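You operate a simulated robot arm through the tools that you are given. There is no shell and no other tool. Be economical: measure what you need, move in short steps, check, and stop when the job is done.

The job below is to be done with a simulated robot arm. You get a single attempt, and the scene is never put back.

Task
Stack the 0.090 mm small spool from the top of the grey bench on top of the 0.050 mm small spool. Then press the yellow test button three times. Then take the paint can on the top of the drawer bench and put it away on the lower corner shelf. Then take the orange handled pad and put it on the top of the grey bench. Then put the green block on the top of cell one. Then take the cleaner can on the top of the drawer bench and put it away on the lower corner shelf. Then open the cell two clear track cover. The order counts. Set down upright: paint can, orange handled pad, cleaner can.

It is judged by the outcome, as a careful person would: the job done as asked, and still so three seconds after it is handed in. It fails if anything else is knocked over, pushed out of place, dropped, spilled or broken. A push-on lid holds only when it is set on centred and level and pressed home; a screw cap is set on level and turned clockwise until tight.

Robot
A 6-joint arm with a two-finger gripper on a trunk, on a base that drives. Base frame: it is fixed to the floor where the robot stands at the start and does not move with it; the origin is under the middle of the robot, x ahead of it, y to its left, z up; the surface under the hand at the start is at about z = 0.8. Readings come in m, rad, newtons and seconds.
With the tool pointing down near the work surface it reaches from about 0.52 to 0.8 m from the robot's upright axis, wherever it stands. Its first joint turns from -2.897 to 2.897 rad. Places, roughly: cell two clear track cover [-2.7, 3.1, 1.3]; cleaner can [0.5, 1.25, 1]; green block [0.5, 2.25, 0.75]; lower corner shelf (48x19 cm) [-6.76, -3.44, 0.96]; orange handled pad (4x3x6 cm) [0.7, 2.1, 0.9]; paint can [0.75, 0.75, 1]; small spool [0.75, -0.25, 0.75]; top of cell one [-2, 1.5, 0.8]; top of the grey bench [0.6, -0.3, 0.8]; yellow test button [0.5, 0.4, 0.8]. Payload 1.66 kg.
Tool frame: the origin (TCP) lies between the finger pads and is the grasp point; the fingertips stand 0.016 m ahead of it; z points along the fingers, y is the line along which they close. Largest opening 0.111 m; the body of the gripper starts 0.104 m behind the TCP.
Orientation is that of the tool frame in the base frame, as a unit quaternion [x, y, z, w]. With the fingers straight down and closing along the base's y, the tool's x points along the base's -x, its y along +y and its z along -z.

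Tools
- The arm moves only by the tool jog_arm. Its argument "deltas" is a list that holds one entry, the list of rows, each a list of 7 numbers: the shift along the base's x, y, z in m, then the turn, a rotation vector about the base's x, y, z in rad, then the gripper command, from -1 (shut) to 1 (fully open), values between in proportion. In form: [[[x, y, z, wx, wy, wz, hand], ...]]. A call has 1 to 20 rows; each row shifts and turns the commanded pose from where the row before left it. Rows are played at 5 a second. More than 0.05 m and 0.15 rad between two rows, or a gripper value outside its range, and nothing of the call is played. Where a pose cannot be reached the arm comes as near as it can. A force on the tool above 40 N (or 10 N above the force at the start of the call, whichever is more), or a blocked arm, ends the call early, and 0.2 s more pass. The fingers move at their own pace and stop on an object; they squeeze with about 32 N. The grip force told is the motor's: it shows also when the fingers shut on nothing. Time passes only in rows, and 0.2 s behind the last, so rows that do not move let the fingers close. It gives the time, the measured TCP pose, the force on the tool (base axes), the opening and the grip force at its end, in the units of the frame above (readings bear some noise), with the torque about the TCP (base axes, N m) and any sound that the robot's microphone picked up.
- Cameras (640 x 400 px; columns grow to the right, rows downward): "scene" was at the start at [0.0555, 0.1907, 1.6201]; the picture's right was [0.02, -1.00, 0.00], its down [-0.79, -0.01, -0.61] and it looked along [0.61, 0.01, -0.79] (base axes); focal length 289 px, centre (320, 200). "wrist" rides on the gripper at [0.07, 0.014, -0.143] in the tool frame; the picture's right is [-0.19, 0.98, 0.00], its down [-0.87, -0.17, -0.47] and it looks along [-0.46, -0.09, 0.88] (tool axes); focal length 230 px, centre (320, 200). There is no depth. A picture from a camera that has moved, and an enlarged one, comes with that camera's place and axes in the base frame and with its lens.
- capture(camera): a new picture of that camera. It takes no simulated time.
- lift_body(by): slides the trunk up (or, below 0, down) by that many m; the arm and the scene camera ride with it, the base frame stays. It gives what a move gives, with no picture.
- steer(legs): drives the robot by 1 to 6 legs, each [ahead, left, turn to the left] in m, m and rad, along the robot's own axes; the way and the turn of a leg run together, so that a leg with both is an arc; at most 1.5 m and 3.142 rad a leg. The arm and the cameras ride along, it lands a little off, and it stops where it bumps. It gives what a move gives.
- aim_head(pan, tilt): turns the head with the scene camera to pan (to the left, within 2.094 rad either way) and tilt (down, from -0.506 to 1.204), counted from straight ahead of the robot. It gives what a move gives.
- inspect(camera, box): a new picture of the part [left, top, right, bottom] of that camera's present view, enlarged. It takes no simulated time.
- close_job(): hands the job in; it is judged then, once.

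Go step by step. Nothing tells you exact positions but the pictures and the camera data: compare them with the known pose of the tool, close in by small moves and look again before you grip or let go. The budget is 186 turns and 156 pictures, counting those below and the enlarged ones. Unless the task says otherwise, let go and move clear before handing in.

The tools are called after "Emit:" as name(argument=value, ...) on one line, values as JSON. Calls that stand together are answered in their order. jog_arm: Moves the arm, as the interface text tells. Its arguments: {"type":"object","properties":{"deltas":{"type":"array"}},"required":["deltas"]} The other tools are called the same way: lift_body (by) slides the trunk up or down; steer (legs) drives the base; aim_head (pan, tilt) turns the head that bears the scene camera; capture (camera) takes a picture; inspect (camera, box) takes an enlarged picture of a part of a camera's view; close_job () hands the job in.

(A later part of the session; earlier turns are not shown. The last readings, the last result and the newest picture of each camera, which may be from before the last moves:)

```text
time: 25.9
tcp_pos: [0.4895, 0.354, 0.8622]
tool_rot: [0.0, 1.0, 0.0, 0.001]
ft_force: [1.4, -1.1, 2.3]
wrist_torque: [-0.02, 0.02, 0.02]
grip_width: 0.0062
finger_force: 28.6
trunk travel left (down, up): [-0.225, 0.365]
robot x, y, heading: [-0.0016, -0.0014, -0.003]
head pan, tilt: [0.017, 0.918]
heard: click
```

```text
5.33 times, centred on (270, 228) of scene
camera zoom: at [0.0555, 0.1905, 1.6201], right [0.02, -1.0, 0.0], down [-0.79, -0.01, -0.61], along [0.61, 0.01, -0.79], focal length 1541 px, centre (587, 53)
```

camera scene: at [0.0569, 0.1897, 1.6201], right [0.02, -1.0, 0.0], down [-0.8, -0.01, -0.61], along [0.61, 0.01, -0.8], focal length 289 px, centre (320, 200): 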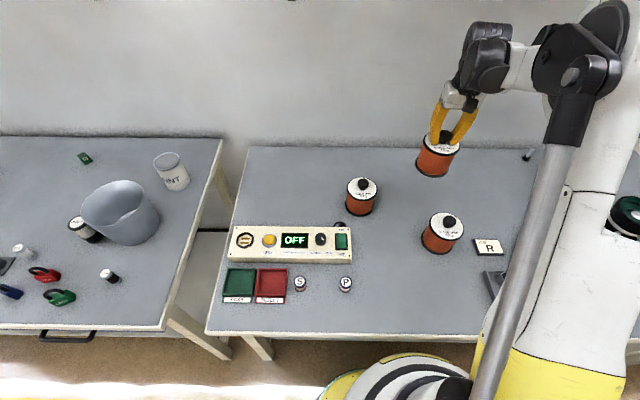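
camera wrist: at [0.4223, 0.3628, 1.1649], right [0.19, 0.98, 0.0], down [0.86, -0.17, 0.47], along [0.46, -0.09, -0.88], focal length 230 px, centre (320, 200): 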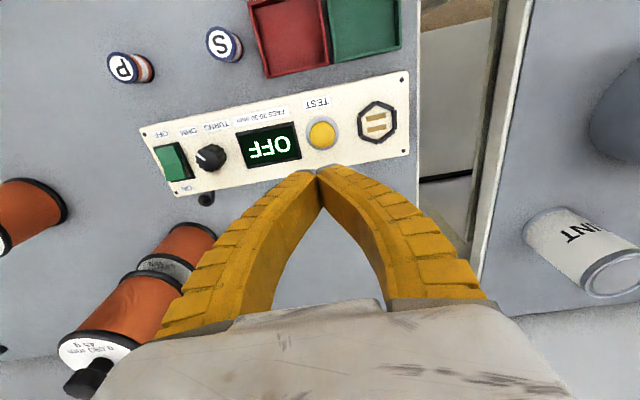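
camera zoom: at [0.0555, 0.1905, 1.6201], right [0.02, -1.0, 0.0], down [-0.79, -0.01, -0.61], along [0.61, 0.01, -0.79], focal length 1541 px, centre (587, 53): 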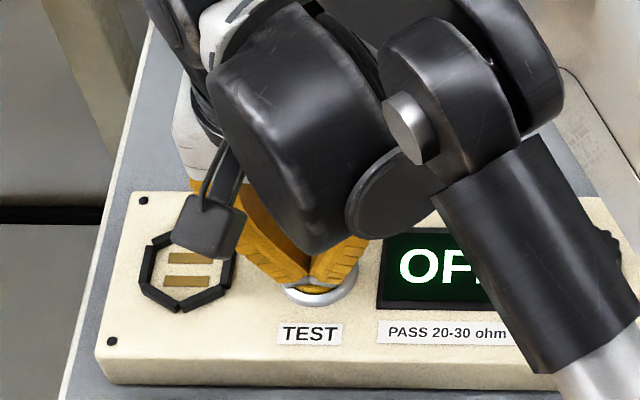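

A click: first press registered. I raise off and listen before pressing again.

Emit:
jog_arm(deltas=[[[0, 0, 0.008, 0, 0, 0, -1], [0, 0, 0.012, 0, 0, 0, -1], [0, 0, 0, 0, 0, 0, -1]]])

Emit:
jog_arm(deltas=[[[0, 0, -0.009, 0, 0, 0, -1], [0, 0, -0.004, 0, 0, 0, -1], [0, 0, -0.004, 0, 0, 0, -1], [0, 0, -0.003, 0, 0, 0, -1], [0, 0, 0, 0, 0, 0, -1]]])

Emit:
jog_arm(deltas=[[[0, 0, 0.008, 0, 0, 0, -1], [0, 0, 0.012, 0, 0, 0, -1], [0, 0, 0, 0, 0, 0, -1]]])

```text
time: 26.7
tcp_pos: [0.4901, 0.3546, 0.8814]
tool_rot: [0.0, 1.0, 0.0, 0.001]
ft_force: [-0.4, 0.3, 0.0]
wrist_torque: [-0.01, -0.01, -0.02]
grip_width: 0.0002
finger_force: 28.7
trunk travel left (down, up): [-0.225, 0.365]
robot x, y, heading: [0.0013, 0.0035, -0.002]
head pan, tilt: [0.017, 0.918]
```

```text
time: 27.9
tcp_pos: [0.4888, 0.3548, 0.8616]
tool_rot: [0.0, 1.0, -0.001, 0.001]
ft_force: [0.1, 0.1, 2.7]
wrist_torque: [0.02, 0.01, -0.03]
grip_width: 0.006
finger_force: 29.4
trunk travel left (down, up): [-0.225, 0.365]
robot x, y, heading: [0.0025, -0.0003, 0.001]
head pan, tilt: [0.017, 0.918]
heard: click
```

```text
time: 28.7
tcp_pos: [0.4912, 0.3541, 0.8821]
tool_rot: [-0.001, 1.0, 0.0, 0.001]
ft_force: [0.6, 0.6, -1.0]
wrist_torque: [-0.01, -0.05, -0.01]
grip_width: 0.0002
finger_force: 28.5
trunk travel left (down, up): [-0.225, 0.365]
robot x, y, heading: [-0.0018, 0.0012, 0.002]
head pan, tilt: [0.017, 0.918]
```

Two clicks so far, one per press. I press a third time and rise clear.

Emit:
jog_arm(deltas=[[[0, 0, -0.009, 0, 0, 0, -1], [0, 0, -0.004, 0, 0, 0, -1], [0, 0, -0.004, 0, 0, 0, -1], [0, 0, -0.003, 0, 0, 0, -1], [0, 0, 0, 0, 0, 0, -1]]])

Emit:
jog_arm(deltas=[[[0, 0, 0.02, 0, 0, 0, -1], [0, 0, 0.05, 0, 0, 0, -1], [0, 0, 0.05, 0, 0, 0, -1], [0, 0, 0.05, 0, 0, 0, -1], [0, 0, 0.05, 0, 0, 0, -1], [0, 0, 0.05, 0, 0, 0, -1], [0, 0, 0, 0, 0, 0, 1]]])

Emit:
aim_head(pan=0.9, tilt=0.7)

Emit:
capture(camera="scene")

```text
time: 29.9
tcp_pos: [0.4912, 0.3543, 0.8629]
tool_rot: [0.001, 1.0, 0.0, 0.001]
ft_force: [0.9, 0.0, 2.8]
wrist_torque: [0.03, -0.01, -0.01]
grip_width: 0.0059
finger_force: 28.2
trunk travel left (down, up): [-0.225, 0.365]
robot x, y, heading: [0.0023, -0.0003, -0.002]
head pan, tilt: [0.017, 0.918]
heard: click
```

```text
time: 31.5
tcp_pos: [0.4913, 0.3561, 1.132]
tool_rot: [0.0, 1.0, 0.0, 0.001]
ft_force: [-0.1, 0.5, 0.4]
wrist_torque: [-0.02, 0.0, 0.02]
grip_width: 0.1109
finger_force: 0.1
trunk travel left (down, up): [-0.225, 0.365]
robot x, y, heading: [-0.0007, -0.002, 0.003]
head pan, tilt: [0.017, 0.918]
```

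```text
time: 32.7
tcp_pos: [0.4907, 0.3564, 1.1314]
tool_rot: [0.0, 1.0, 0.0, 0.001]
ft_force: [-0.6, -0.4, -0.2]
wrist_torque: [-0.05, 0.0, 0.02]
grip_width: 0.111
finger_force: 0.1
trunk travel left (down, up): [-0.225, 0.365]
robot x, y, heading: [0.0028, -0.0026, 0.003]
head pan, tilt: [0.901, 0.7]
```

```text
115 pictures are left
camera scene: at [0.0339, 0.2559, 1.6375], right [0.78, -0.62, 0.0], down [-0.4, -0.5, -0.76], along [0.48, 0.6, -0.64], focal length 289 px, centre (320, 200)
```

scene: 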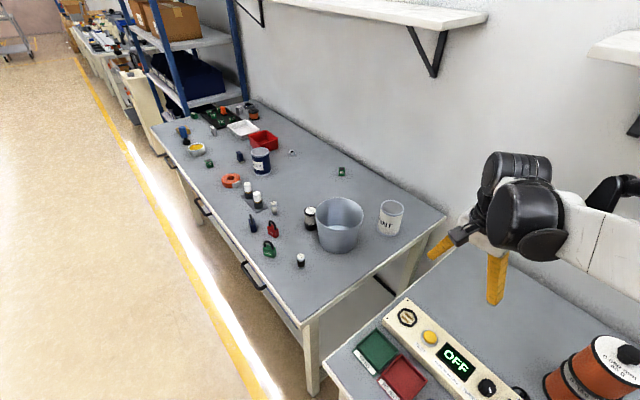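

Three clicks heard. Now I look at the drawer bench in detail to find the paint can, pad, green block and cleaner can.

Emit:
inspect(camera="scene", box=[150, 90, 310, 190])

Emit:
inspect(camera="scene", box=[220, 150, 460, 300])

Emit:
aim_head(pan=2.09, tilt=0.35)

Emit:
capture(camera="scene")

Emit:
aim_head(pan=-2.09, tilt=0.35)

Emit:
capture(camera="scene")

```text
4.00 times, centred on (230, 140) of scene
camera zoom: at [0.0339, 0.2559, 1.6375], right [0.78, -0.62, 0.0], down [-0.4, -0.5, -0.76], along [0.48, 0.6, -0.64], focal length 1156 px, centre (680, 440)
```

zoom: 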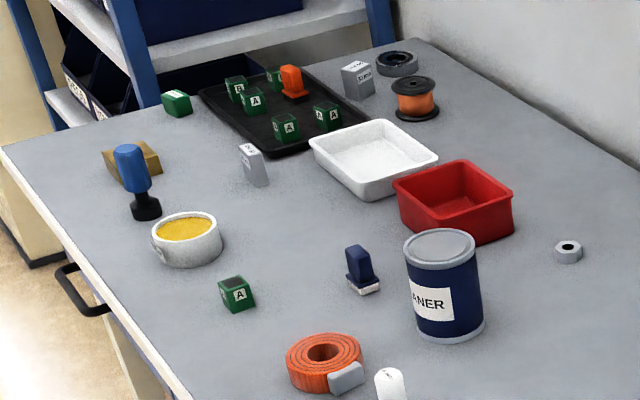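

```text
2.67 times, centred on (340, 225) of scene
camera zoom: at [0.0339, 0.2559, 1.6375], right [0.78, -0.62, 0.0], down [-0.4, -0.5, -0.76], along [0.48, 0.6, -0.64], focal length 770 px, centre (267, 133)
```

zoom: 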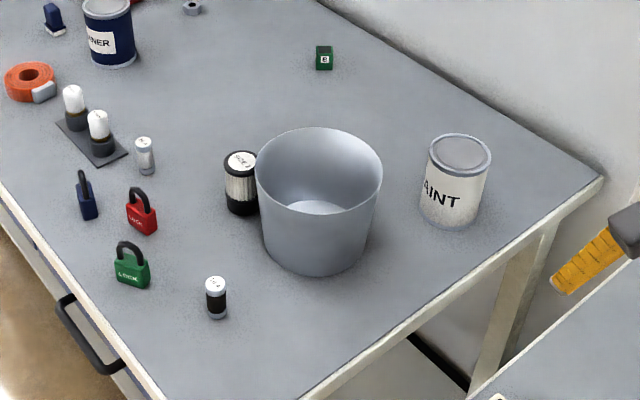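

```text
time: 34.1
tcp_pos: [0.4912, 0.3564, 1.1315]
tool_rot: [0.0, 1.0, 0.0, 0.0]
ft_force: [-0.6, -0.6, -1.3]
wrist_torque: [-0.01, 0.03, 0.01]
grip_width: 0.1112
finger_force: 0.0
trunk travel left (down, up): [-0.225, 0.365]
robot x, y, heading: [-0.0017, -0.0032, 0.001]
head pan, tilt: [2.089, 0.351]
```

```text
112 pictures are left
camera scene: at [-0.065, 0.2703, 1.6689], right [0.87, 0.49, 0.0], down [0.17, -0.3, -0.94], along [-0.46, 0.82, -0.34], focal length 289 px, centre (320, 200)
```

scene: 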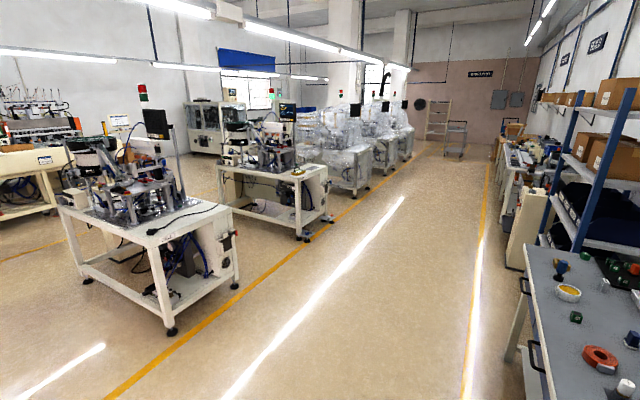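

```text
time: 37.5
tcp_pos: [0.4911, 0.3549, 1.1303]
tool_rot: [-0.001, 1.0, 0.0, 0.001]
ft_force: [-0.9, 0.9, -0.2]
wrist_torque: [-0.04, 0.02, -0.01]
grip_width: 0.1107
finger_force: 0.0
trunk travel left (down, up): [-0.225, 0.365]
robot x, y, heading: [0.0014, 0.0021, -0.003]
head pan, tilt: [-2.089, 0.351]
```

```text
111 pictures are left
camera scene: at [-0.065, 0.1085, 1.6689], right [-0.87, 0.5, 0.0], down [0.17, 0.3, -0.94], along [-0.47, -0.82, -0.34], focal length 289 px, centre (320, 200)
```

scene: 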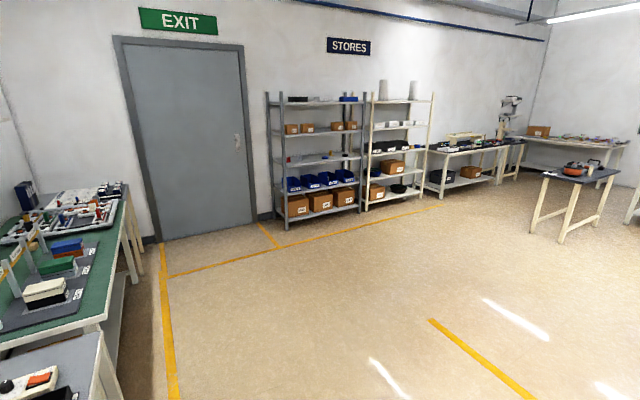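

The green block by itself lies near [0.55,2.28]; the orange-handled pad is on the black tray; the cleaner is the blue can. Now I zoom on the far corner where the shelf should be.

Emit:
inspect(camera="scene", box=[420, 70, 640, 210])

Emit:
aim_head(pan=0.3, tilt=0.9)

```text
2.86 times, centred on (530, 140) of scene
camera zoom: at [-0.065, 0.1085, 1.6689], right [-0.87, 0.5, 0.0], down [0.17, 0.3, -0.94], along [-0.47, -0.82, -0.34], focal length 826 px, centre (-280, 371)
```

zoom: 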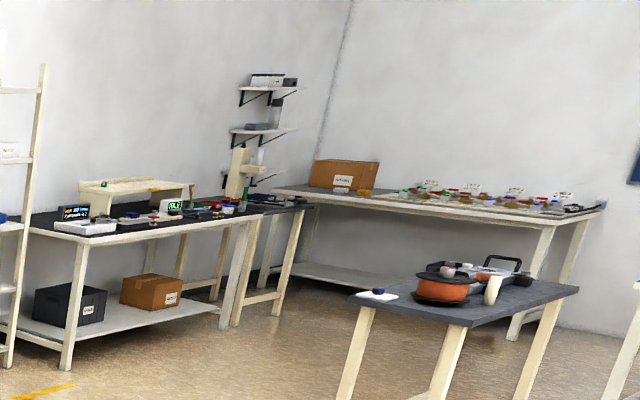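

```text
time: 39.7
tcp_pos: [0.4907, 0.3553, 1.1321]
tool_rot: [0.0, 1.0, 0.0, 0.001]
ft_force: [0.3, 0.9, 1.0]
wrist_torque: [0.0, 0.0, 0.0]
grip_width: 0.1111
finger_force: 0.0
trunk travel left (down, up): [-0.225, 0.365]
robot x, y, heading: [0.0017, 0.0003, -0.004]
head pan, tilt: [0.3, 0.901]
```

The lower corner shelf has another shelf ~0.3 m above it and a bench beneath, so I'll grip the can with a tilted tool from the front. I bring the arm in front, then drive left and turn toward the paint can.

Emit:
jog_arm(deltas=[[[0, -0.044, 0.01, 0, 0, 0, 1], [0, -0.044, 0.01, 0, 0, 0, 1], [0, -0.044, 0.01, 0, 0, 0, 1], [0, -0.044, 0.01, 0, 0, 0, 1], [0, -0.044, 0.01, 0, 0, 0, 1], [0, -0.044, 0.01, 0, 0, 0, 1], [0, -0.044, 0.01, 0, 0, 0, 1], [0, -0.044, 0.01, 0, 0, 0, 1]]])

Emit:
steer(legs=[[0, 0.25, 0], [0, 0, 0.568]])

Emit:
capture(camera="scene")

Emit:
capture(camera="wrist")

```text
time: 41.5
tcp_pos: [0.4929, 0.0019, 1.2096]
tool_rot: [0.001, 1.0, 0.0, 0.0]
ft_force: [1.1, -0.1, -0.6]
wrist_torque: [0.04, 0.02, 0.01]
grip_width: 0.1108
finger_force: 0.0
trunk travel left (down, up): [-0.225, 0.365]
robot x, y, heading: [-0.0014, 0.0011, 0.003]
head pan, tilt: [0.3, 0.901]
```

```text
time: 44.9
tcp_pos: [0.4163, 0.5169, 1.2111]
tool_rot: [-0.276, 0.961, 0.0, 0.001]
ft_force: [0.5, -0.2, 0.9]
wrist_torque: [0.04, 0.02, 0.01]
grip_width: 0.1109
finger_force: 0.0
trunk travel left (down, up): [-0.225, 0.365]
robot x, y, heading: [-0.0001, 0.2561, 0.562]
head pan, tilt: [0.3, 0.901]
```

```text
109 pictures are left
camera scene: at [-0.0671, 0.4622, 1.6214], right [0.76, -0.65, 0.0], down [-0.51, -0.59, -0.62], along [0.41, 0.47, -0.78], focal length 289 px, centre (320, 200)
```

scene: 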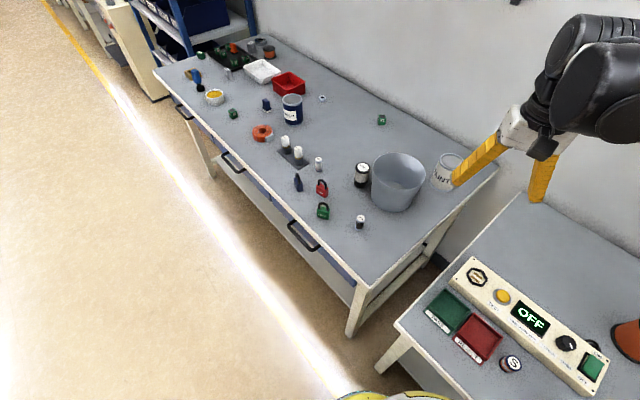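

```text
108 pictures are left
camera wrist: at [0.3505, 0.4932, 1.3532], right [-0.36, 0.93, 0.0], down [0.82, 0.32, 0.47], along [0.44, 0.17, -0.88], focal length 230 px, centre (320, 200)
```

wrist: 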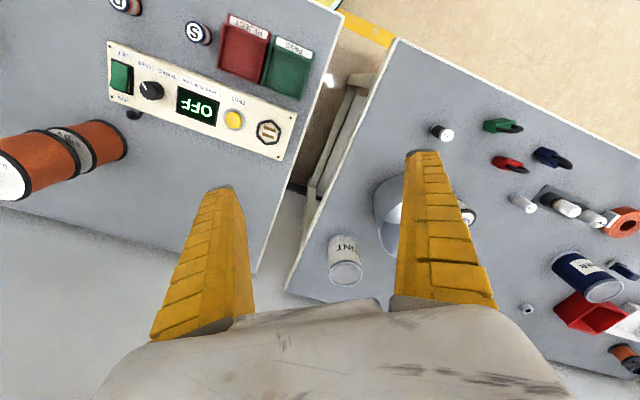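

The paint can is near [0.767,0.733], top at about 0.89, straight ahead of the robot now. I tilt the tool ~60° forward and move to a pre-grasp pose behind it.

Emit:
jog_arm(deltas=[[[0.026, 0.0156, -0.03, 0.08, -0.127, 0, 1], [0.026, 0.0156, -0.03, 0.08, -0.127, 0, 1], [0.026, 0.0156, -0.03, 0.08, -0.127, 0, 1], [0.026, 0.0156, -0.03, 0.08, -0.127, 0, 1], [0.026, 0.0156, -0.03, 0.08, -0.127, 0, 1], [0.026, 0.0156, -0.03, 0.08, -0.127, 0, 1], [0.026, 0.0156, -0.03, 0.08, -0.127, 0, 1], [0, 0, 0, 0, 0, 0, 1]]])

Emit:
capture(camera="scene")

Emit:
capture(camera="wrist")

```text
time: 46.7
tcp_pos: [0.6037, 0.6306, 1.0083]
tool_rot: [-0.239, 0.831, 0.14, 0.482]
ft_force: [0.9, -0.5, 0.4]
wrist_torque: [0.01, 0.02, -0.02]
grip_width: 0.111
finger_force: 0.0
out of reach, approached as far as the arm can: row 7
trunk travel left (down, up): [-0.225, 0.365]
robot x, y, heading: [0.0026, 0.2555, 0.557]
head pan, tilt: [0.3, 0.901]
```

```text
107 pictures are left
camera scene: at [-0.0674, 0.4619, 1.6215], right [0.76, -0.65, 0.0], down [-0.51, -0.59, -0.62], along [0.41, 0.47, -0.78], focal length 289 px, centre (320, 200)
```

scene: 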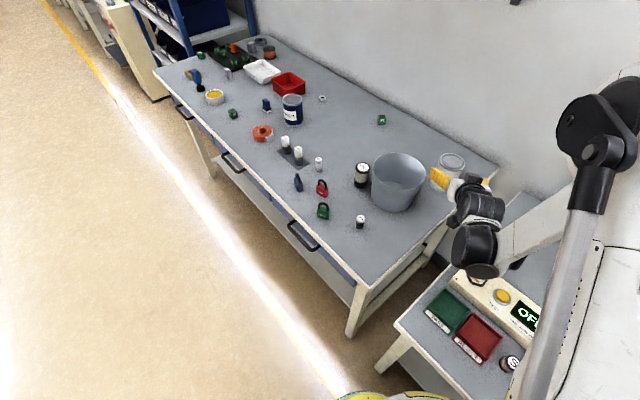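

```text
106 pictures are left
camera wrist: at [0.4636, 0.5582, 1.0188], right [-0.44, 0.88, 0.17], down [0.11, -0.13, 0.99], along [0.89, 0.45, -0.04], focal length 230 px, centre (320, 200)
```

wrist: 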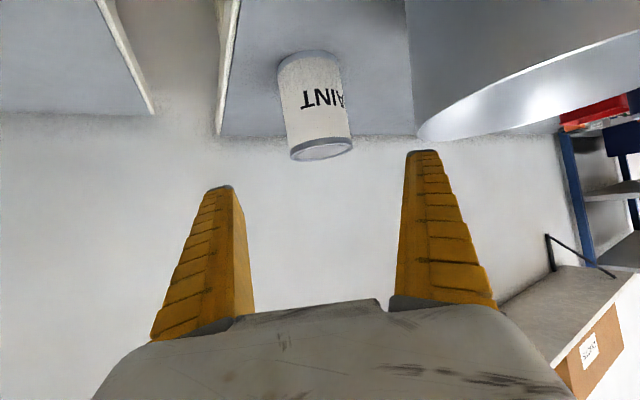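

The can lid is near [0.771,0.731,0.93], straight ahead by 0.195 m, with the bucket about 8 cm left of the path. I lower to grasp height and go half way in, then check.

Emit:
jog_arm(deltas=[[[0, 0, -0.035, 0, 0, 0, 1], [0, 0, -0.035, 0, 0, 0, 1], [0, 0, -0.035, 0, 0, 0, 1], [0, 0, -0.035, 0, 0, 0, 1], [0.025, 0.0156, 0, 0, 0, 0, 1], [0.025, 0.0156, 0, 0, 0, 0, 1], [0.025, 0.0156, 0, 0, 0, 0, 1], [0, 0, 0, 0, 0, 0, 1]]])

Emit:
capture(camera="wrist")

Emit:
inspect(camera="scene", box=[350, 120, 530, 240])

```text
time: 48.5
tcp_pos: [0.7315, 0.7111, 0.9048]
tool_rot: [-0.24, 0.831, 0.141, 0.482]
ft_force: [-0.3, -0.2, -0.1]
wrist_torque: [0.02, 0.0, -0.02]
grip_width: 0.111
finger_force: 0.1
out of reach, approached as far as the arm can: row 1, 2, 3, 4
trunk travel left (down, up): [-0.225, 0.365]
robot x, y, heading: [-0.0017, 0.2551, 0.561]
head pan, tilt: [0.3, 0.901]
```

```text
105 pictures are left
camera wrist: at [0.5923, 0.6383, 0.9141], right [-0.44, 0.88, 0.17], down [0.11, -0.13, 0.99], along [0.89, 0.45, -0.03], focal length 230 px, centre (320, 200)
```

wrist: 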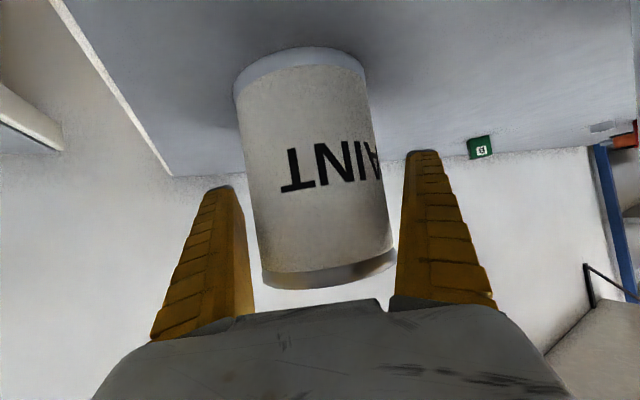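

```text
3.33 times, centred on (440, 180) of scene
camera zoom: at [-0.0671, 0.462, 1.6214], right [0.76, -0.65, 0.0], down [-0.51, -0.59, -0.62], along [0.41, 0.47, -0.78], focal length 963 px, centre (-80, 267)
```

zoom: 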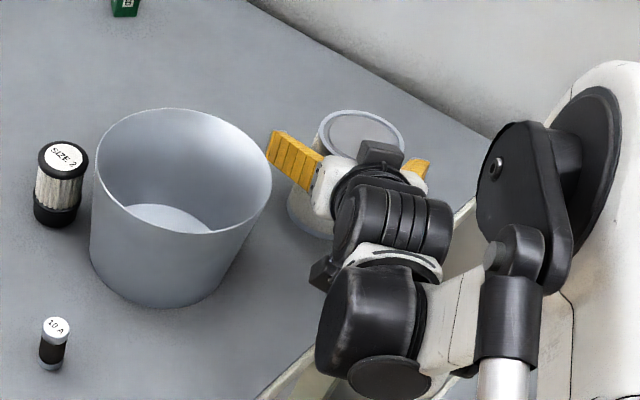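

The can is between the fingers, its axis ~4 cm ahead. I advance the rest and look before closing.

Emit:
jog_arm(deltas=[[[0.017, 0.0105, 0, 0, 0, 0, 1], [0.017, 0.0105, 0, 0, 0, 0, 1], [0, 0, 0, 0, 0, 0, 1]]])

Emit:
capture(camera="wrist")

Emit:
inspect(camera="scene", box=[350, 120, 530, 240])

```text
time: 49.3
tcp_pos: [0.7662, 0.7316, 0.905]
tool_rot: [-0.239, 0.831, 0.141, 0.482]
ft_force: [0.1, -0.9, 0.5]
wrist_torque: [-0.02, -0.02, 0.03]
grip_width: 0.1116
finger_force: 0.0
trunk travel left (down, up): [-0.225, 0.365]
robot x, y, heading: [0.0001, 0.2572, 0.555]
head pan, tilt: [0.3, 0.901]
```

```text
103 pictures are left
camera wrist: at [0.6255, 0.6592, 0.9148], right [-0.44, 0.88, 0.17], down [0.11, -0.13, 0.99], along [0.89, 0.45, -0.03], focal length 230 px, centre (320, 200)
```

wrist: 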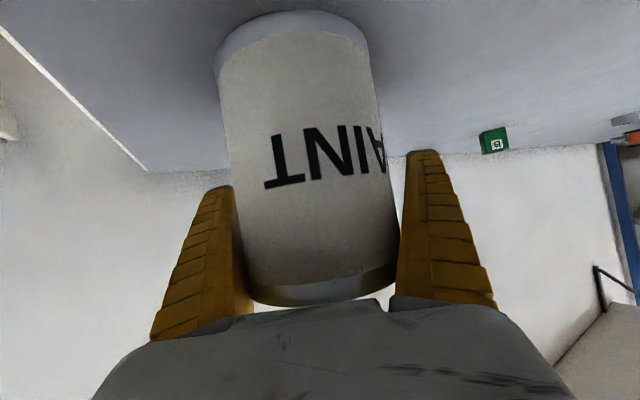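

```text
3.33 times, centred on (440, 180) of scene
camera zoom: at [-0.067, 0.4621, 1.6214], right [0.76, -0.65, 0.0], down [-0.51, -0.59, -0.62], along [0.41, 0.47, -0.78], focal length 963 px, centre (-80, 267)
```

zoom: 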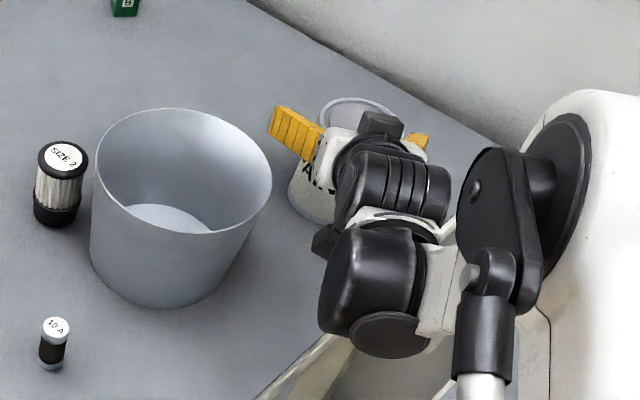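

Fingers straddle the can; I close the grip.

Emit:
jog_arm(deltas=[[[0.003, 0.002, 0, 0, 0, 0, 1], [0, 0, 0, 0, 0, 0, -1], [0, 0, 0, 0, 0, 0, -1], [0, 0, 0, 0, 0, 0, -1]]])

Emit:
capture(camera="wrist")

```text
time: 50.3
tcp_pos: [0.7692, 0.734, 0.9047]
tool_rot: [-0.238, 0.831, 0.14, 0.482]
ft_force: [0.6, 0.3, 0.1]
wrist_torque: [-0.01, -0.05, 0.07]
grip_width: 0.0648
finger_force: 31.5
trunk travel left (down, up): [-0.225, 0.365]
robot x, y, heading: [-0.0024, 0.2578, 0.555]
head pan, tilt: [0.3, 0.901]
```

```text
101 pictures are left
camera wrist: at [0.6284, 0.6613, 0.9139], right [-0.44, 0.88, 0.17], down [0.11, -0.13, 0.99], along [0.89, 0.45, -0.04], focal length 230 px, centre (320, 200)
```

wrist: 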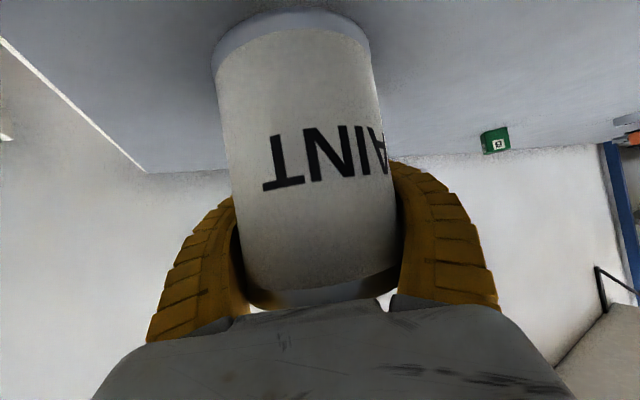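

The grip closed to only 0.065 m, so the can's axis sits closer to the palm than the pads. I reopen, back off 3 cm and grip again on the diameter.

Emit:
jog_arm(deltas=[[[0, 0, 0, 0, 0, 0, 1], [0, 0, 0, 0, 0, 0, 1], [0, 0, 0, 0, 0, 0, 1], [-0.0127, -0.008, 0, 0, 0, 0, 1], [-0.0127, -0.008, 0, 0, 0, 0, 1], [0, 0, 0, 0, 0, 0, 1], [0, 0, 0, 0, 0, 0, -1], [0, 0, 0, 0, 0, 0, -1], [0, 0, 0, 0, 0, 0, -1]]])

Emit:
capture(camera="wrist")

```text
time: 52.3
tcp_pos: [0.7434, 0.7193, 0.9036]
tool_rot: [-0.24, 0.831, 0.141, 0.482]
ft_force: [-0.8, -0.3, 0.5]
wrist_torque: [0.03, -0.04, 0.0]
grip_width: 0.0801
finger_force: 31.9
trunk travel left (down, up): [-0.225, 0.365]
robot x, y, heading: [0.0008, 0.2572, 0.554]
head pan, tilt: [0.3, 0.901]
```

```text
100 pictures are left
camera wrist: at [0.6028, 0.6458, 0.9138], right [-0.44, 0.88, 0.17], down [0.11, -0.13, 0.99], along [0.89, 0.45, -0.04], focal length 230 px, centre (320, 200)
```

wrist: 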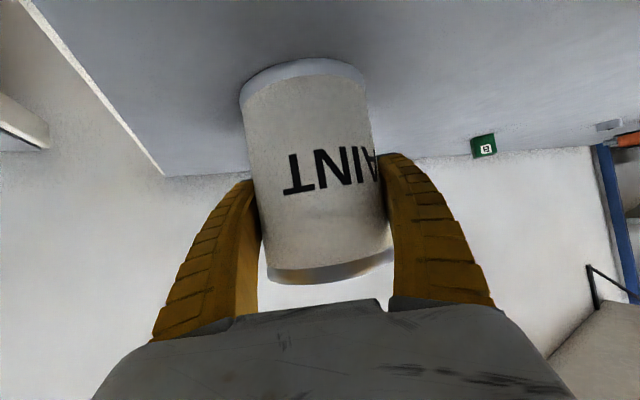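

Width is now 0.080, essentially the can's diameter. I lift and check the load and whether the can hangs upright.

Emit:
jog_arm(deltas=[[[0, 0, 0.01, 0, 0, 0, -1], [0, 0, 0.03, 0, 0, 0, -1], [0, 0, 0.04, 0, 0, 0, -1], [0, 0, 0.04, 0, 0, 0, -1], [0, 0, 0, 0, 0, 0, -1]]])

Emit:
capture(camera="wrist")

Emit:
inspect(camera="scene", box=[350, 80, 530, 200])

```text
time: 53.5
tcp_pos: [0.7439, 0.7187, 1.0239]
tool_rot: [-0.239, 0.831, 0.14, 0.481]
ft_force: [0.2, -0.7, -4.5]
wrist_torque: [0.02, -0.02, 0.01]
grip_width: 0.0803
finger_force: 32.1
trunk travel left (down, up): [-0.225, 0.365]
robot x, y, heading: [0.0024, 0.256, 0.556]
head pan, tilt: [0.3, 0.901]
```

```text
99 pictures are left
camera wrist: at [0.6045, 0.6464, 1.0333], right [-0.44, 0.88, 0.17], down [0.11, -0.13, 0.99], along [0.89, 0.45, -0.04], focal length 230 px, centre (320, 200)
```

wrist: 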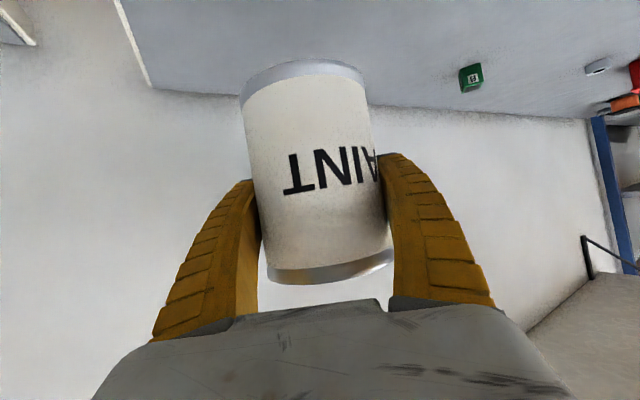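

```text
3.33 times, centred on (440, 140) of scene
camera zoom: at [-0.0663, 0.4626, 1.6213], right [0.76, -0.65, 0.0], down [-0.51, -0.59, -0.62], along [0.41, 0.47, -0.78], focal length 963 px, centre (-80, 400)
```

zoom: 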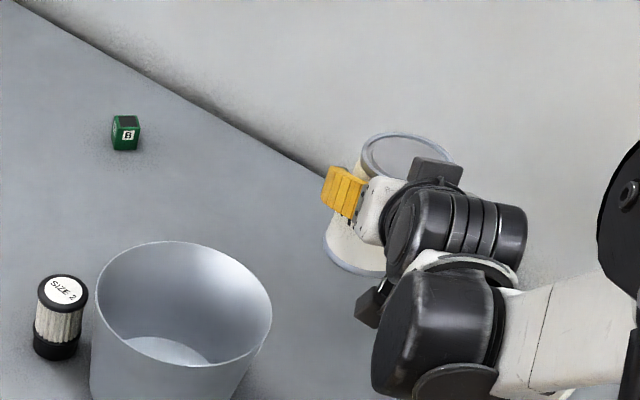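

The can hangs upright (0.45 kg). I raise and retract it, back away from the bench, and then turn toward the far corner.

Emit:
jog_arm(deltas=[[[0, 0, 0.045, 0, 0, 0, -1], [0, 0, 0.045, 0, 0, 0, -1], [0, 0, 0.045, 0, 0, 0, -1], [-0.038, -0.024, 0, 0, 0, 0, -1], [-0.038, -0.024, 0, 0, 0, 0, -1], [-0.038, -0.024, 0, 0, 0, 0, -1], [-0.038, -0.024, 0, 0, 0, 0, -1], [-0.038, -0.024, 0, 0, 0, 0, -1], [-0.038, -0.024, 0, 0, 0, 0, -1], [0, 0, 0, 0, 0, 0, -1]]])

Emit:
steer(legs=[[-0.35, 0, 0], [0, 0, -2.98]])

Emit:
aim_head(pan=0.0, tilt=0.35)

Emit:
capture(camera="scene")

```text
time: 55.7
tcp_pos: [0.5166, 0.5758, 1.1607]
tool_rot: [-0.238, 0.832, 0.14, 0.482]
ft_force: [-1.1, 0.1, -4.1]
wrist_torque: [0.06, -0.03, -0.01]
grip_width: 0.0802
finger_force: 31.5
trunk travel left (down, up): [-0.225, 0.365]
robot x, y, heading: [0.0015, 0.2556, 0.555]
head pan, tilt: [0.3, 0.901]
```

```text
time: 65.0
tcp_pos: [-0.7702, -0.3092, 1.1597]
tool_rot: [0.815, 0.289, -0.473, 0.17]
ft_force: [0.4, -0.3, -5.3]
wrist_torque: [0.01, 0.05, 0.03]
grip_width: 0.08
finger_force: 32.0
trunk travel left (down, up): [-0.225, 0.365]
robot x, y, heading: [-0.2962, 0.0722, -2.461]
head pan, tilt: [0.3, 0.901]
```

```text
time: 66.0
tcp_pos: [-0.7702, -0.3097, 1.1599]
tool_rot: [0.815, 0.288, -0.474, 0.169]
ft_force: [-0.7, 0.4, -5.3]
wrist_torque: [-0.03, 0.05, 0.01]
grip_width: 0.0803
finger_force: 32.1
trunk travel left (down, up): [-0.225, 0.365]
robot x, y, heading: [-0.2952, 0.0672, -2.465]
head pan, tilt: [0.0, 0.351]
```

```text
97 pictures are left
camera scene: at [-0.2327, -0.1238, 1.6688], right [-0.63, 0.78, 0.0], down [0.27, 0.22, -0.94], along [-0.73, -0.59, -0.34], focal length 289 px, centre (320, 200)
```

scene: 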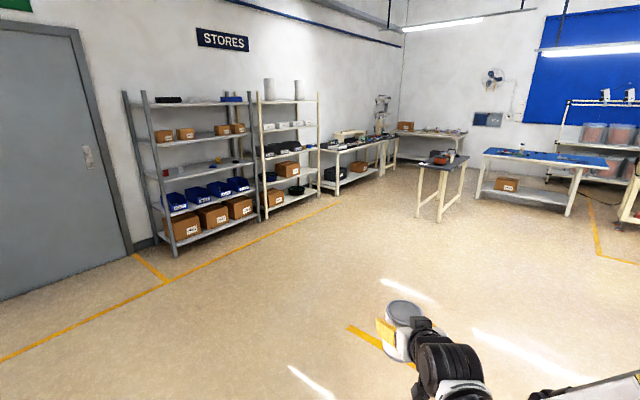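

The way is clear: a corridor at y≈−2.3 between the small table and the wall benches. I drive there.

Emit:
steer(legs=[[0, 0, -0.055], [1.4, 0, 0], [1.4, 0, 0], [1.25, 0, 0], [0, 0, -0.6], [1.4, 0, 0]])

Emit:
aim_head(pan=0.4, tilt=0.45)

Emit:
capture(camera="scene")

```text
time: 94.3
tcp_pos: [-5.5113, -2.6509, 1.1603]
tool_rot: [0.864, 0.043, -0.501, 0.026]
ft_force: [-0.5, 1.2, -5.8]
wrist_torque: [0.01, 0.07, 0.01]
grip_width: 0.0802
finger_force: 32.1
trunk travel left (down, up): [-0.225, 0.365]
robot x, y, heading: [-4.9021, -2.5912, -3.041]
head pan, tilt: [0.0, 0.351]
```

```text
time: 95.2
tcp_pos: [-5.5111, -2.65, 1.1592]
tool_rot: [0.864, 0.043, -0.501, 0.027]
ft_force: [0.1, 0.3, -4.3]
wrist_torque: [0.01, 0.02, 0.03]
grip_width: 0.0802
finger_force: 32.1
trunk travel left (down, up): [-0.225, 0.365]
robot x, y, heading: [-4.9077, -2.5966, -3.042]
head pan, tilt: [0.4, 0.45]
```

```text
96 pictures are left
camera scene: at [-4.947, -2.8241, 1.6597], right [-0.48, 0.88, 0.0], down [0.38, 0.21, -0.9], along [-0.79, -0.43, -0.44], focal length 289 px, centre (320, 200)
```

scene: 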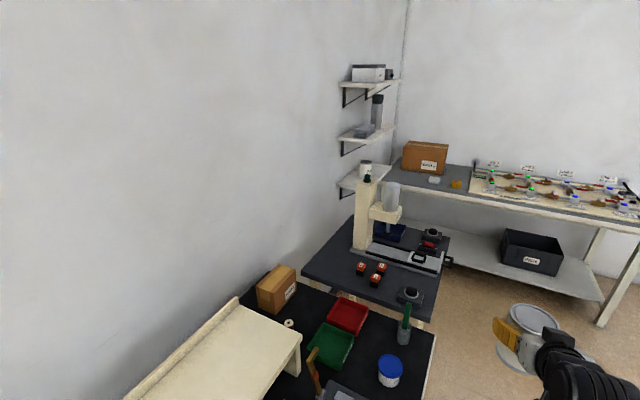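

The lower shelf hangs over a floor gap between the black bench (with a press) and the end bench. I drive to stand in front of it facing the wall.

Emit:
steer(legs=[[0, 0, -0.12], [0.93, 0, 0], [0.93, 0, 0], [0, 0, 1.59]])

Emit:
aim_head(pan=0.0, tilt=0.6)

Emit:
capture(camera="scene")

Emit:
capture(camera="wrist")

```text
time: 109.0
tcp_pos: [-6.7857, -3.1659, 1.1595]
tool_rot: [0.617, 0.606, -0.357, 0.353]
ft_force: [0.1, -0.3, -5.9]
wrist_torque: [0.0, 0.0, -0.03]
grip_width: 0.0803
finger_force: 32.1
trunk travel left (down, up): [-0.225, 0.365]
robot x, y, heading: [-6.776, -2.559, -1.587]
head pan, tilt: [0.4, 0.45]
```

```text
time: 109.9
tcp_pos: [-6.785, -3.1668, 1.16]
tool_rot: [0.617, 0.607, -0.356, 0.353]
ft_force: [0.0, 0.1, -4.2]
wrist_torque: [-0.04, 0.0, -0.03]
grip_width: 0.0803
finger_force: 32.2
trunk travel left (down, up): [-0.225, 0.365]
robot x, y, heading: [-6.7725, -2.559, -1.585]
head pan, tilt: [0.0, 0.6]
```

```text
95 pictures are left
camera scene: at [-6.5827, -2.631, 1.6462], right [-1.0, 0.02, 0.0], down [0.01, 0.56, -0.83], along [-0.01, -0.82, -0.56], focal length 289 px, centre (320, 200)
```

scene: 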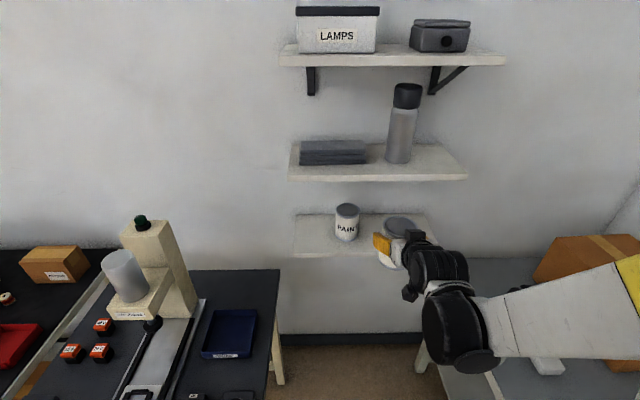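

```text
94 pictures are left
camera wrist: at [-6.7676, -3.0079, 1.1699], right [0.98, -0.11, 0.17], down [-0.17, -0.02, 0.99], along [-0.1, -0.99, -0.04], focal length 230 px, centre (320, 200)
```

wrist: 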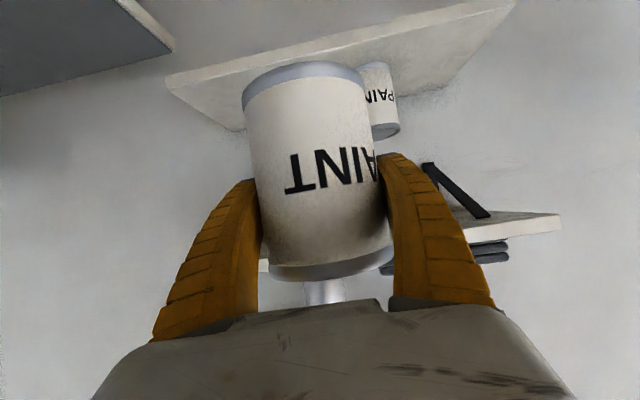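

The lower shelf spans about x −6.98…−6.5, y −3.53…−3.33, with another paint can at x≈−6.685. I'll set mine at [−6.80,−3.42]; first lower to just above shelf height and go half way in.

Emit:
jog_arm(deltas=[[[-0.007, 0, -0.03, 0, 0, 0, -1], [-0.007, 0, -0.02, 0, 0, 0, -1], [0, -0.04, 0, 0, 0, 0, -1], [0, -0.04, 0, 0, 0, 0, -1], [0, -0.04, 0, 0, 0, 0, -1], [0, 0, 0, 0, 0, 0, -1]]])

Emit:
capture(camera="scene")

Emit:
capture(camera="wrist")

```text
time: 111.3
tcp_pos: [-6.7967, -3.2852, 1.1096]
tool_rot: [0.617, 0.606, -0.358, 0.353]
ft_force: [0.2, 0.8, -4.5]
wrist_torque: [0.0, 0.02, 0.02]
grip_width: 0.0802
finger_force: 31.5
trunk travel left (down, up): [-0.225, 0.365]
robot x, y, heading: [-6.7742, -2.5576, -1.591]
head pan, tilt: [0.0, 0.6]
```

```text
93 pictures are left
camera scene: at [-6.5828, -2.6306, 1.6462], right [-1.0, 0.02, 0.0], down [0.01, 0.56, -0.83], along [-0.01, -0.83, -0.56], focal length 289 px, centre (320, 200)
```

scene: 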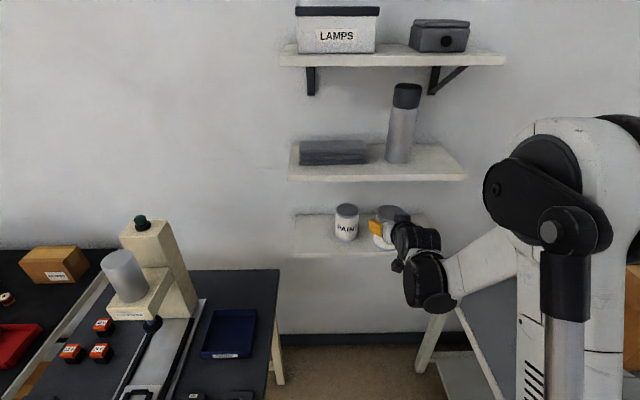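

```text
92 pictures are left
camera wrist: at [-6.7802, -3.1266, 1.1193], right [0.98, -0.11, 0.17], down [-0.17, -0.02, 0.99], along [-0.1, -0.99, -0.04], focal length 230 px, centre (320, 200)
```

wrist: 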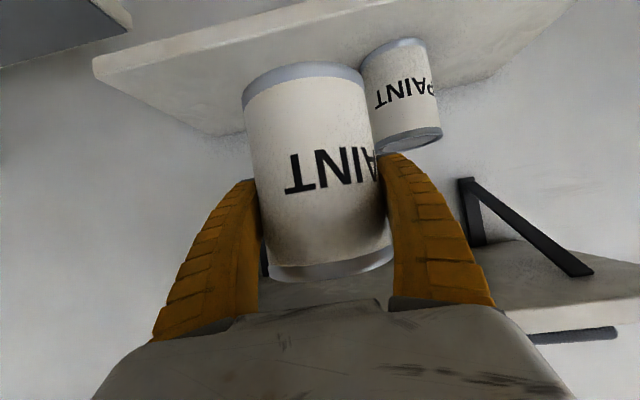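

The neighbour can is at [−6.69,−3.42], and the shelf top is as expected. I shift 1 cm away from it and move in to y −3.42.

Emit:
jog_arm(deltas=[[[-0.01, -0.03, 0, 0, 0, 0, -1], [0, -0.035, 0, 0, 0, 0, -1], [0, -0.035, 0, 0, 0, 0, -1], [0, -0.03, 0, 0, 0, 0, -1], [0, 0, 0, 0, 0, 0, -1]]])

Emit:
capture(camera="wrist")

Emit:
inspect(camera="scene", box=[270, 130, 470, 290])

```text
time: 112.5
tcp_pos: [-6.8059, -3.4161, 1.1098]
tool_rot: [0.617, 0.607, -0.356, 0.352]
ft_force: [0.6, -0.1, -3.3]
wrist_torque: [0.04, -0.01, 0.0]
grip_width: 0.0806
finger_force: 32.2
trunk travel left (down, up): [-0.225, 0.365]
robot x, y, heading: [-6.7726, -2.5551, -1.584]
head pan, tilt: [0.0, 0.6]
```

```text
91 pictures are left
camera wrist: at [-6.7886, -3.2572, 1.1197], right [0.98, -0.11, 0.17], down [-0.17, -0.02, 0.99], along [-0.1, -0.99, -0.04], focal length 230 px, centre (320, 200)
```

wrist: 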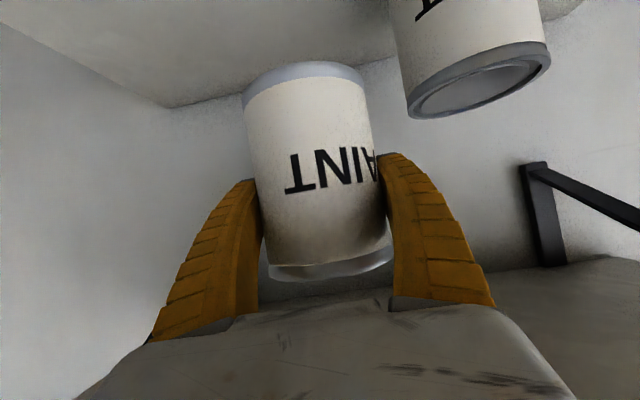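

```text
2.50 times, centred on (370, 210) of scene
camera zoom: at [-6.5828, -2.6308, 1.6462], right [-1.0, 0.02, 0.0], down [0.01, 0.56, -0.83], along [-0.01, -0.82, -0.56], focal length 722 px, centre (195, 175)
```

zoom: 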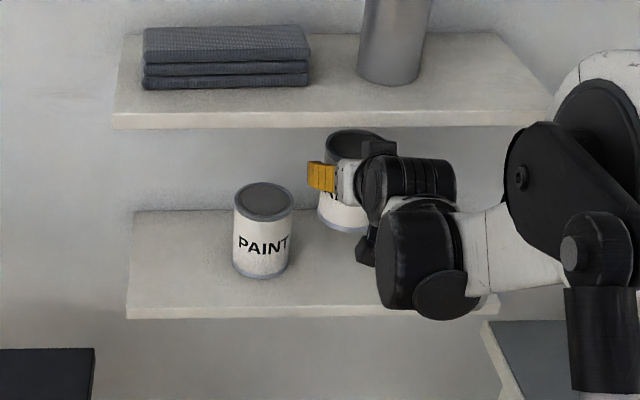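

From this view the can bottom is ~6 cm below the TCP, so still ~9 cm above the shelf. I lower it, slowly at the end.

Emit:
jog_arm(deltas=[[[0, 0, -0.03, 0, 0, 0, -1], [0, 0, -0.03, 0, 0, 0, -1], [0, 0, -0.01, 0, 0, 0, -1], [0, 0, -0.004, 0, 0, 0, -1], [0, 0, 0, 0, 0, 0, -1]]])

Emit:
capture(camera="wrist")

Emit:
inspect(camera="scene", box=[270, 130, 470, 290])

```text
time: 113.7
tcp_pos: [-6.8067, -3.4162, 1.0364]
tool_rot: [0.617, 0.607, -0.356, 0.353]
ft_force: [1.0, 0.3, -5.4]
wrist_torque: [-0.01, 0.02, -0.05]
grip_width: 0.08
finger_force: 31.8
trunk travel left (down, up): [-0.225, 0.365]
robot x, y, heading: [-6.7727, -2.5587, -1.586]
head pan, tilt: [0.0, 0.6]
```

```text
89 pictures are left
camera wrist: at [-6.7903, -3.2572, 1.0458], right [0.98, -0.11, 0.17], down [-0.17, -0.02, 0.99], along [-0.11, -0.99, -0.04], focal length 230 px, centre (320, 200)
```

wrist: 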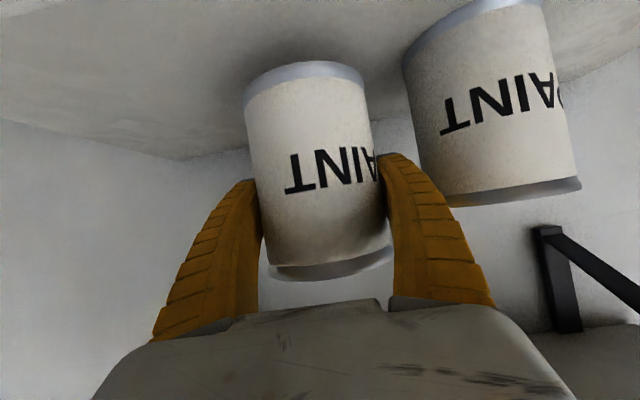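

```text
2.50 times, centred on (370, 210) of scene
camera zoom: at [-6.5828, -2.6311, 1.6462], right [-1.0, 0.02, 0.0], down [0.01, 0.57, -0.82], along [-0.01, -0.82, -0.57], focal length 722 px, centre (195, 175)
```

zoom: 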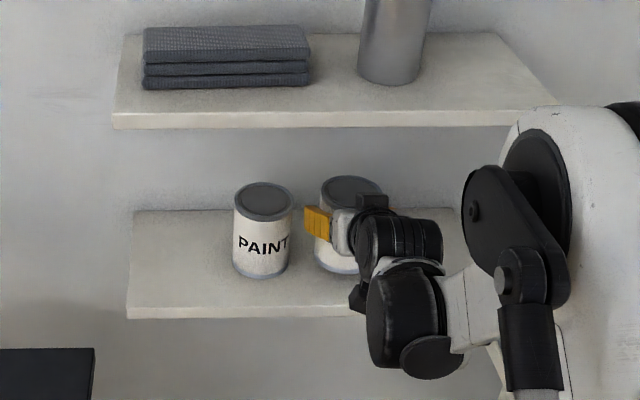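

Nearly at the shelf with free space to the neighbour can. I keep lowering in fine steps until the load changes.

Emit:
jog_arm(deltas=[[[0, 0, -0.004, 0, 0, 0, -1], [0, 0, -0.004, 0, 0, 0, -1], [0, 0, -0.003, 0, 0, 0, -1], [0, 0, -0.003, 0, 0, 0, -1], [0, 0, 0, 0, 0, 0, -1]]])

```text
time: 114.9
tcp_pos: [-6.8093, -3.4154, 1.0207]
tool_rot: [0.617, 0.607, -0.356, 0.352]
ft_force: [-0.2, -1.0, -5.6]
wrist_torque: [-0.04, 0.01, 0.01]
grip_width: 0.0799
finger_force: 32.6
trunk travel left (down, up): [-0.225, 0.365]
robot x, y, heading: [-6.7709, -2.5585, -1.59]
head pan, tilt: [0.0, 0.6]
```

Emit:
jog_arm(deltas=[[[0, 0, -0.003, 0, 0, 0, -1], [0, 0, -0.003, 0, 0, 0, -1], [0, 0, -0.003, 0, 0, 0, -1], [0, 0, 0, 0, 0, 0, -1]]])

Emit:
inspect(camera="scene", box=[320, 190, 440, 270])

```text
time: 115.9
tcp_pos: [-6.8088, -3.4158, 1.0159]
tool_rot: [0.617, 0.606, -0.358, 0.353]
ft_force: [0.9, -3.7, 7.7]
wrist_torque: [-0.68, 0.1, 0.07]
grip_width: 0.0803
finger_force: 31.6
trunk travel left (down, up): [-0.225, 0.365]
robot x, y, heading: [-6.7755, -2.559, -1.585]
head pan, tilt: [0.0, 0.6]
```

```text
5.00 times, centred on (380, 230) of scene
camera zoom: at [-6.5826, -2.6301, 1.6463], right [-1.0, 0.02, 0.0], down [0.01, 0.56, -0.83], along [-0.01, -0.83, -0.56], focal length 1445 px, centre (20, 50)
```

zoom: 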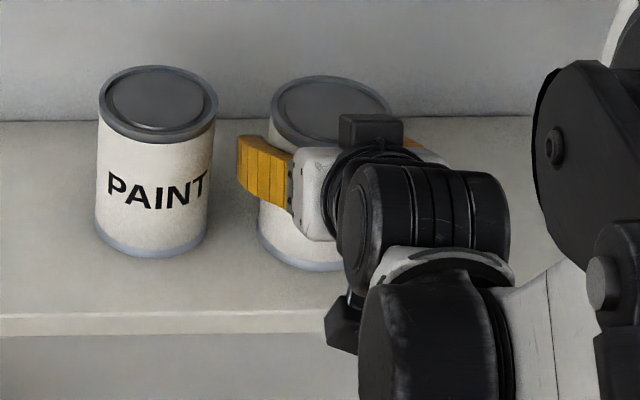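

The can stands on the shelf. I relieve, open, and back straight out.

Emit:
jog_arm(deltas=[[[0, 0, 0.001, 0, 0, 0, -1], [0, 0, 0, 0, 0, 0, -0.2], [0, 0, 0, 0, 0, 0, 0.7], [0, 0, 0, 0, 0, 0, 0.7], [0, 0.02, 0, 0, 0, 0, 0.7], [0, 0.04, 0, 0, 0, 0, 0.7], [0, 0.04, 0, 0, 0, 0, 0.7], [0, 0.04, 0, 0, 0, 0, 0.7], [0, 0.04, 0.02, 0, 0, 0, 0.7], [0, 0.04, 0.02, 0, 0, 0, 0.7]]])

Emit:
capture(camera="scene")

```text
time: 118.1
tcp_pos: [-6.808, -3.2052, 1.067]
tool_rot: [0.618, 0.606, -0.357, 0.352]
ft_force: [-0.2, -0.4, 0.5]
wrist_torque: [0.0, -0.01, 0.02]
grip_width: 0.0953
finger_force: 0.5
out of reach, approached as far as the arm can: row 9, 10
trunk travel left (down, up): [-0.225, 0.365]
robot x, y, heading: [-6.7726, -2.5596, -1.589]
head pan, tilt: [0.0, 0.6]
```

```text
86 pictures are left
camera scene: at [-6.5827, -2.629, 1.6463], right [-1.0, 0.02, 0.0], down [0.01, 0.56, -0.83], along [-0.01, -0.83, -0.56], focal length 289 px, centre (320, 200)
```

scene: 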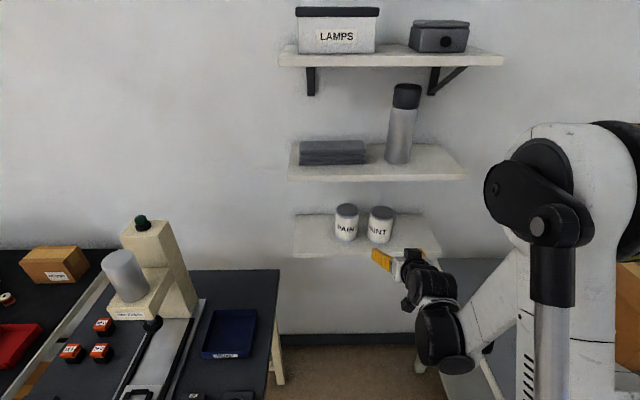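

The paint can stands well next to the other one. Now I fold the tool back to vertical while raising, and reverse out the way I came.

Emit:
jog_arm(deltas=[[[0, 0.01, 0.02, 0.15, -0.0027, 0, 0.7], [0, 0.01, 0.02, 0.15, -0.0027, 0, 0.7], [0, 0.01, 0.02, 0.15, -0.0027, 0, 0.7], [0, 0.01, 0.02, 0.15, -0.0027, 0, 0.7], [0, 0.01, 0.02, 0.15, -0.0027, 0, 0.7], [0, 0.01, 0.02, 0.15, -0.0027, 0, 0.7], [0, 0.01, 0.02, 0.15, -0.0027, 0, 0.7], [0, 0.02, 0.02, 0, 0, 0, 0.7], [0, 0.03, 0, 0, 0, 0, 0.7]]])

Emit:
steer(legs=[[0, 0, -1.58], [-1.2, 0, 0], [-1.2, 0, 0], [-1.1, 0, 0], [0, 0, -2.45]])

```text
time: 120.1
tcp_pos: [-6.8079, -3.085, 1.2274]
tool_rot: [0.714, 0.7, 0.001, 0.002]
ft_force: [0.2, 0.2, -0.9]
wrist_torque: [-0.01, -0.01, 0.02]
grip_width: 0.0951
finger_force: 1.2
trunk travel left (down, up): [-0.225, 0.365]
robot x, y, heading: [-6.7733, -2.5586, -1.587]
head pan, tilt: [0.0, 0.6]
```

```text
time: 146.7
tcp_pos: [-2.8636, -2.2727, 1.2265]
tool_rot: [-0.332, 0.943, 0.003, 0.0]
ft_force: [0.9, -0.3, 0.6]
wrist_torque: [-0.03, 0.0, 0.0]
grip_width: 0.0951
finger_force: 0.5
trunk travel left (down, up): [-0.225, 0.365]
robot x, y, heading: [-3.2931, -2.5802, 0.677]
head pan, tilt: [0.0, 0.6]
```

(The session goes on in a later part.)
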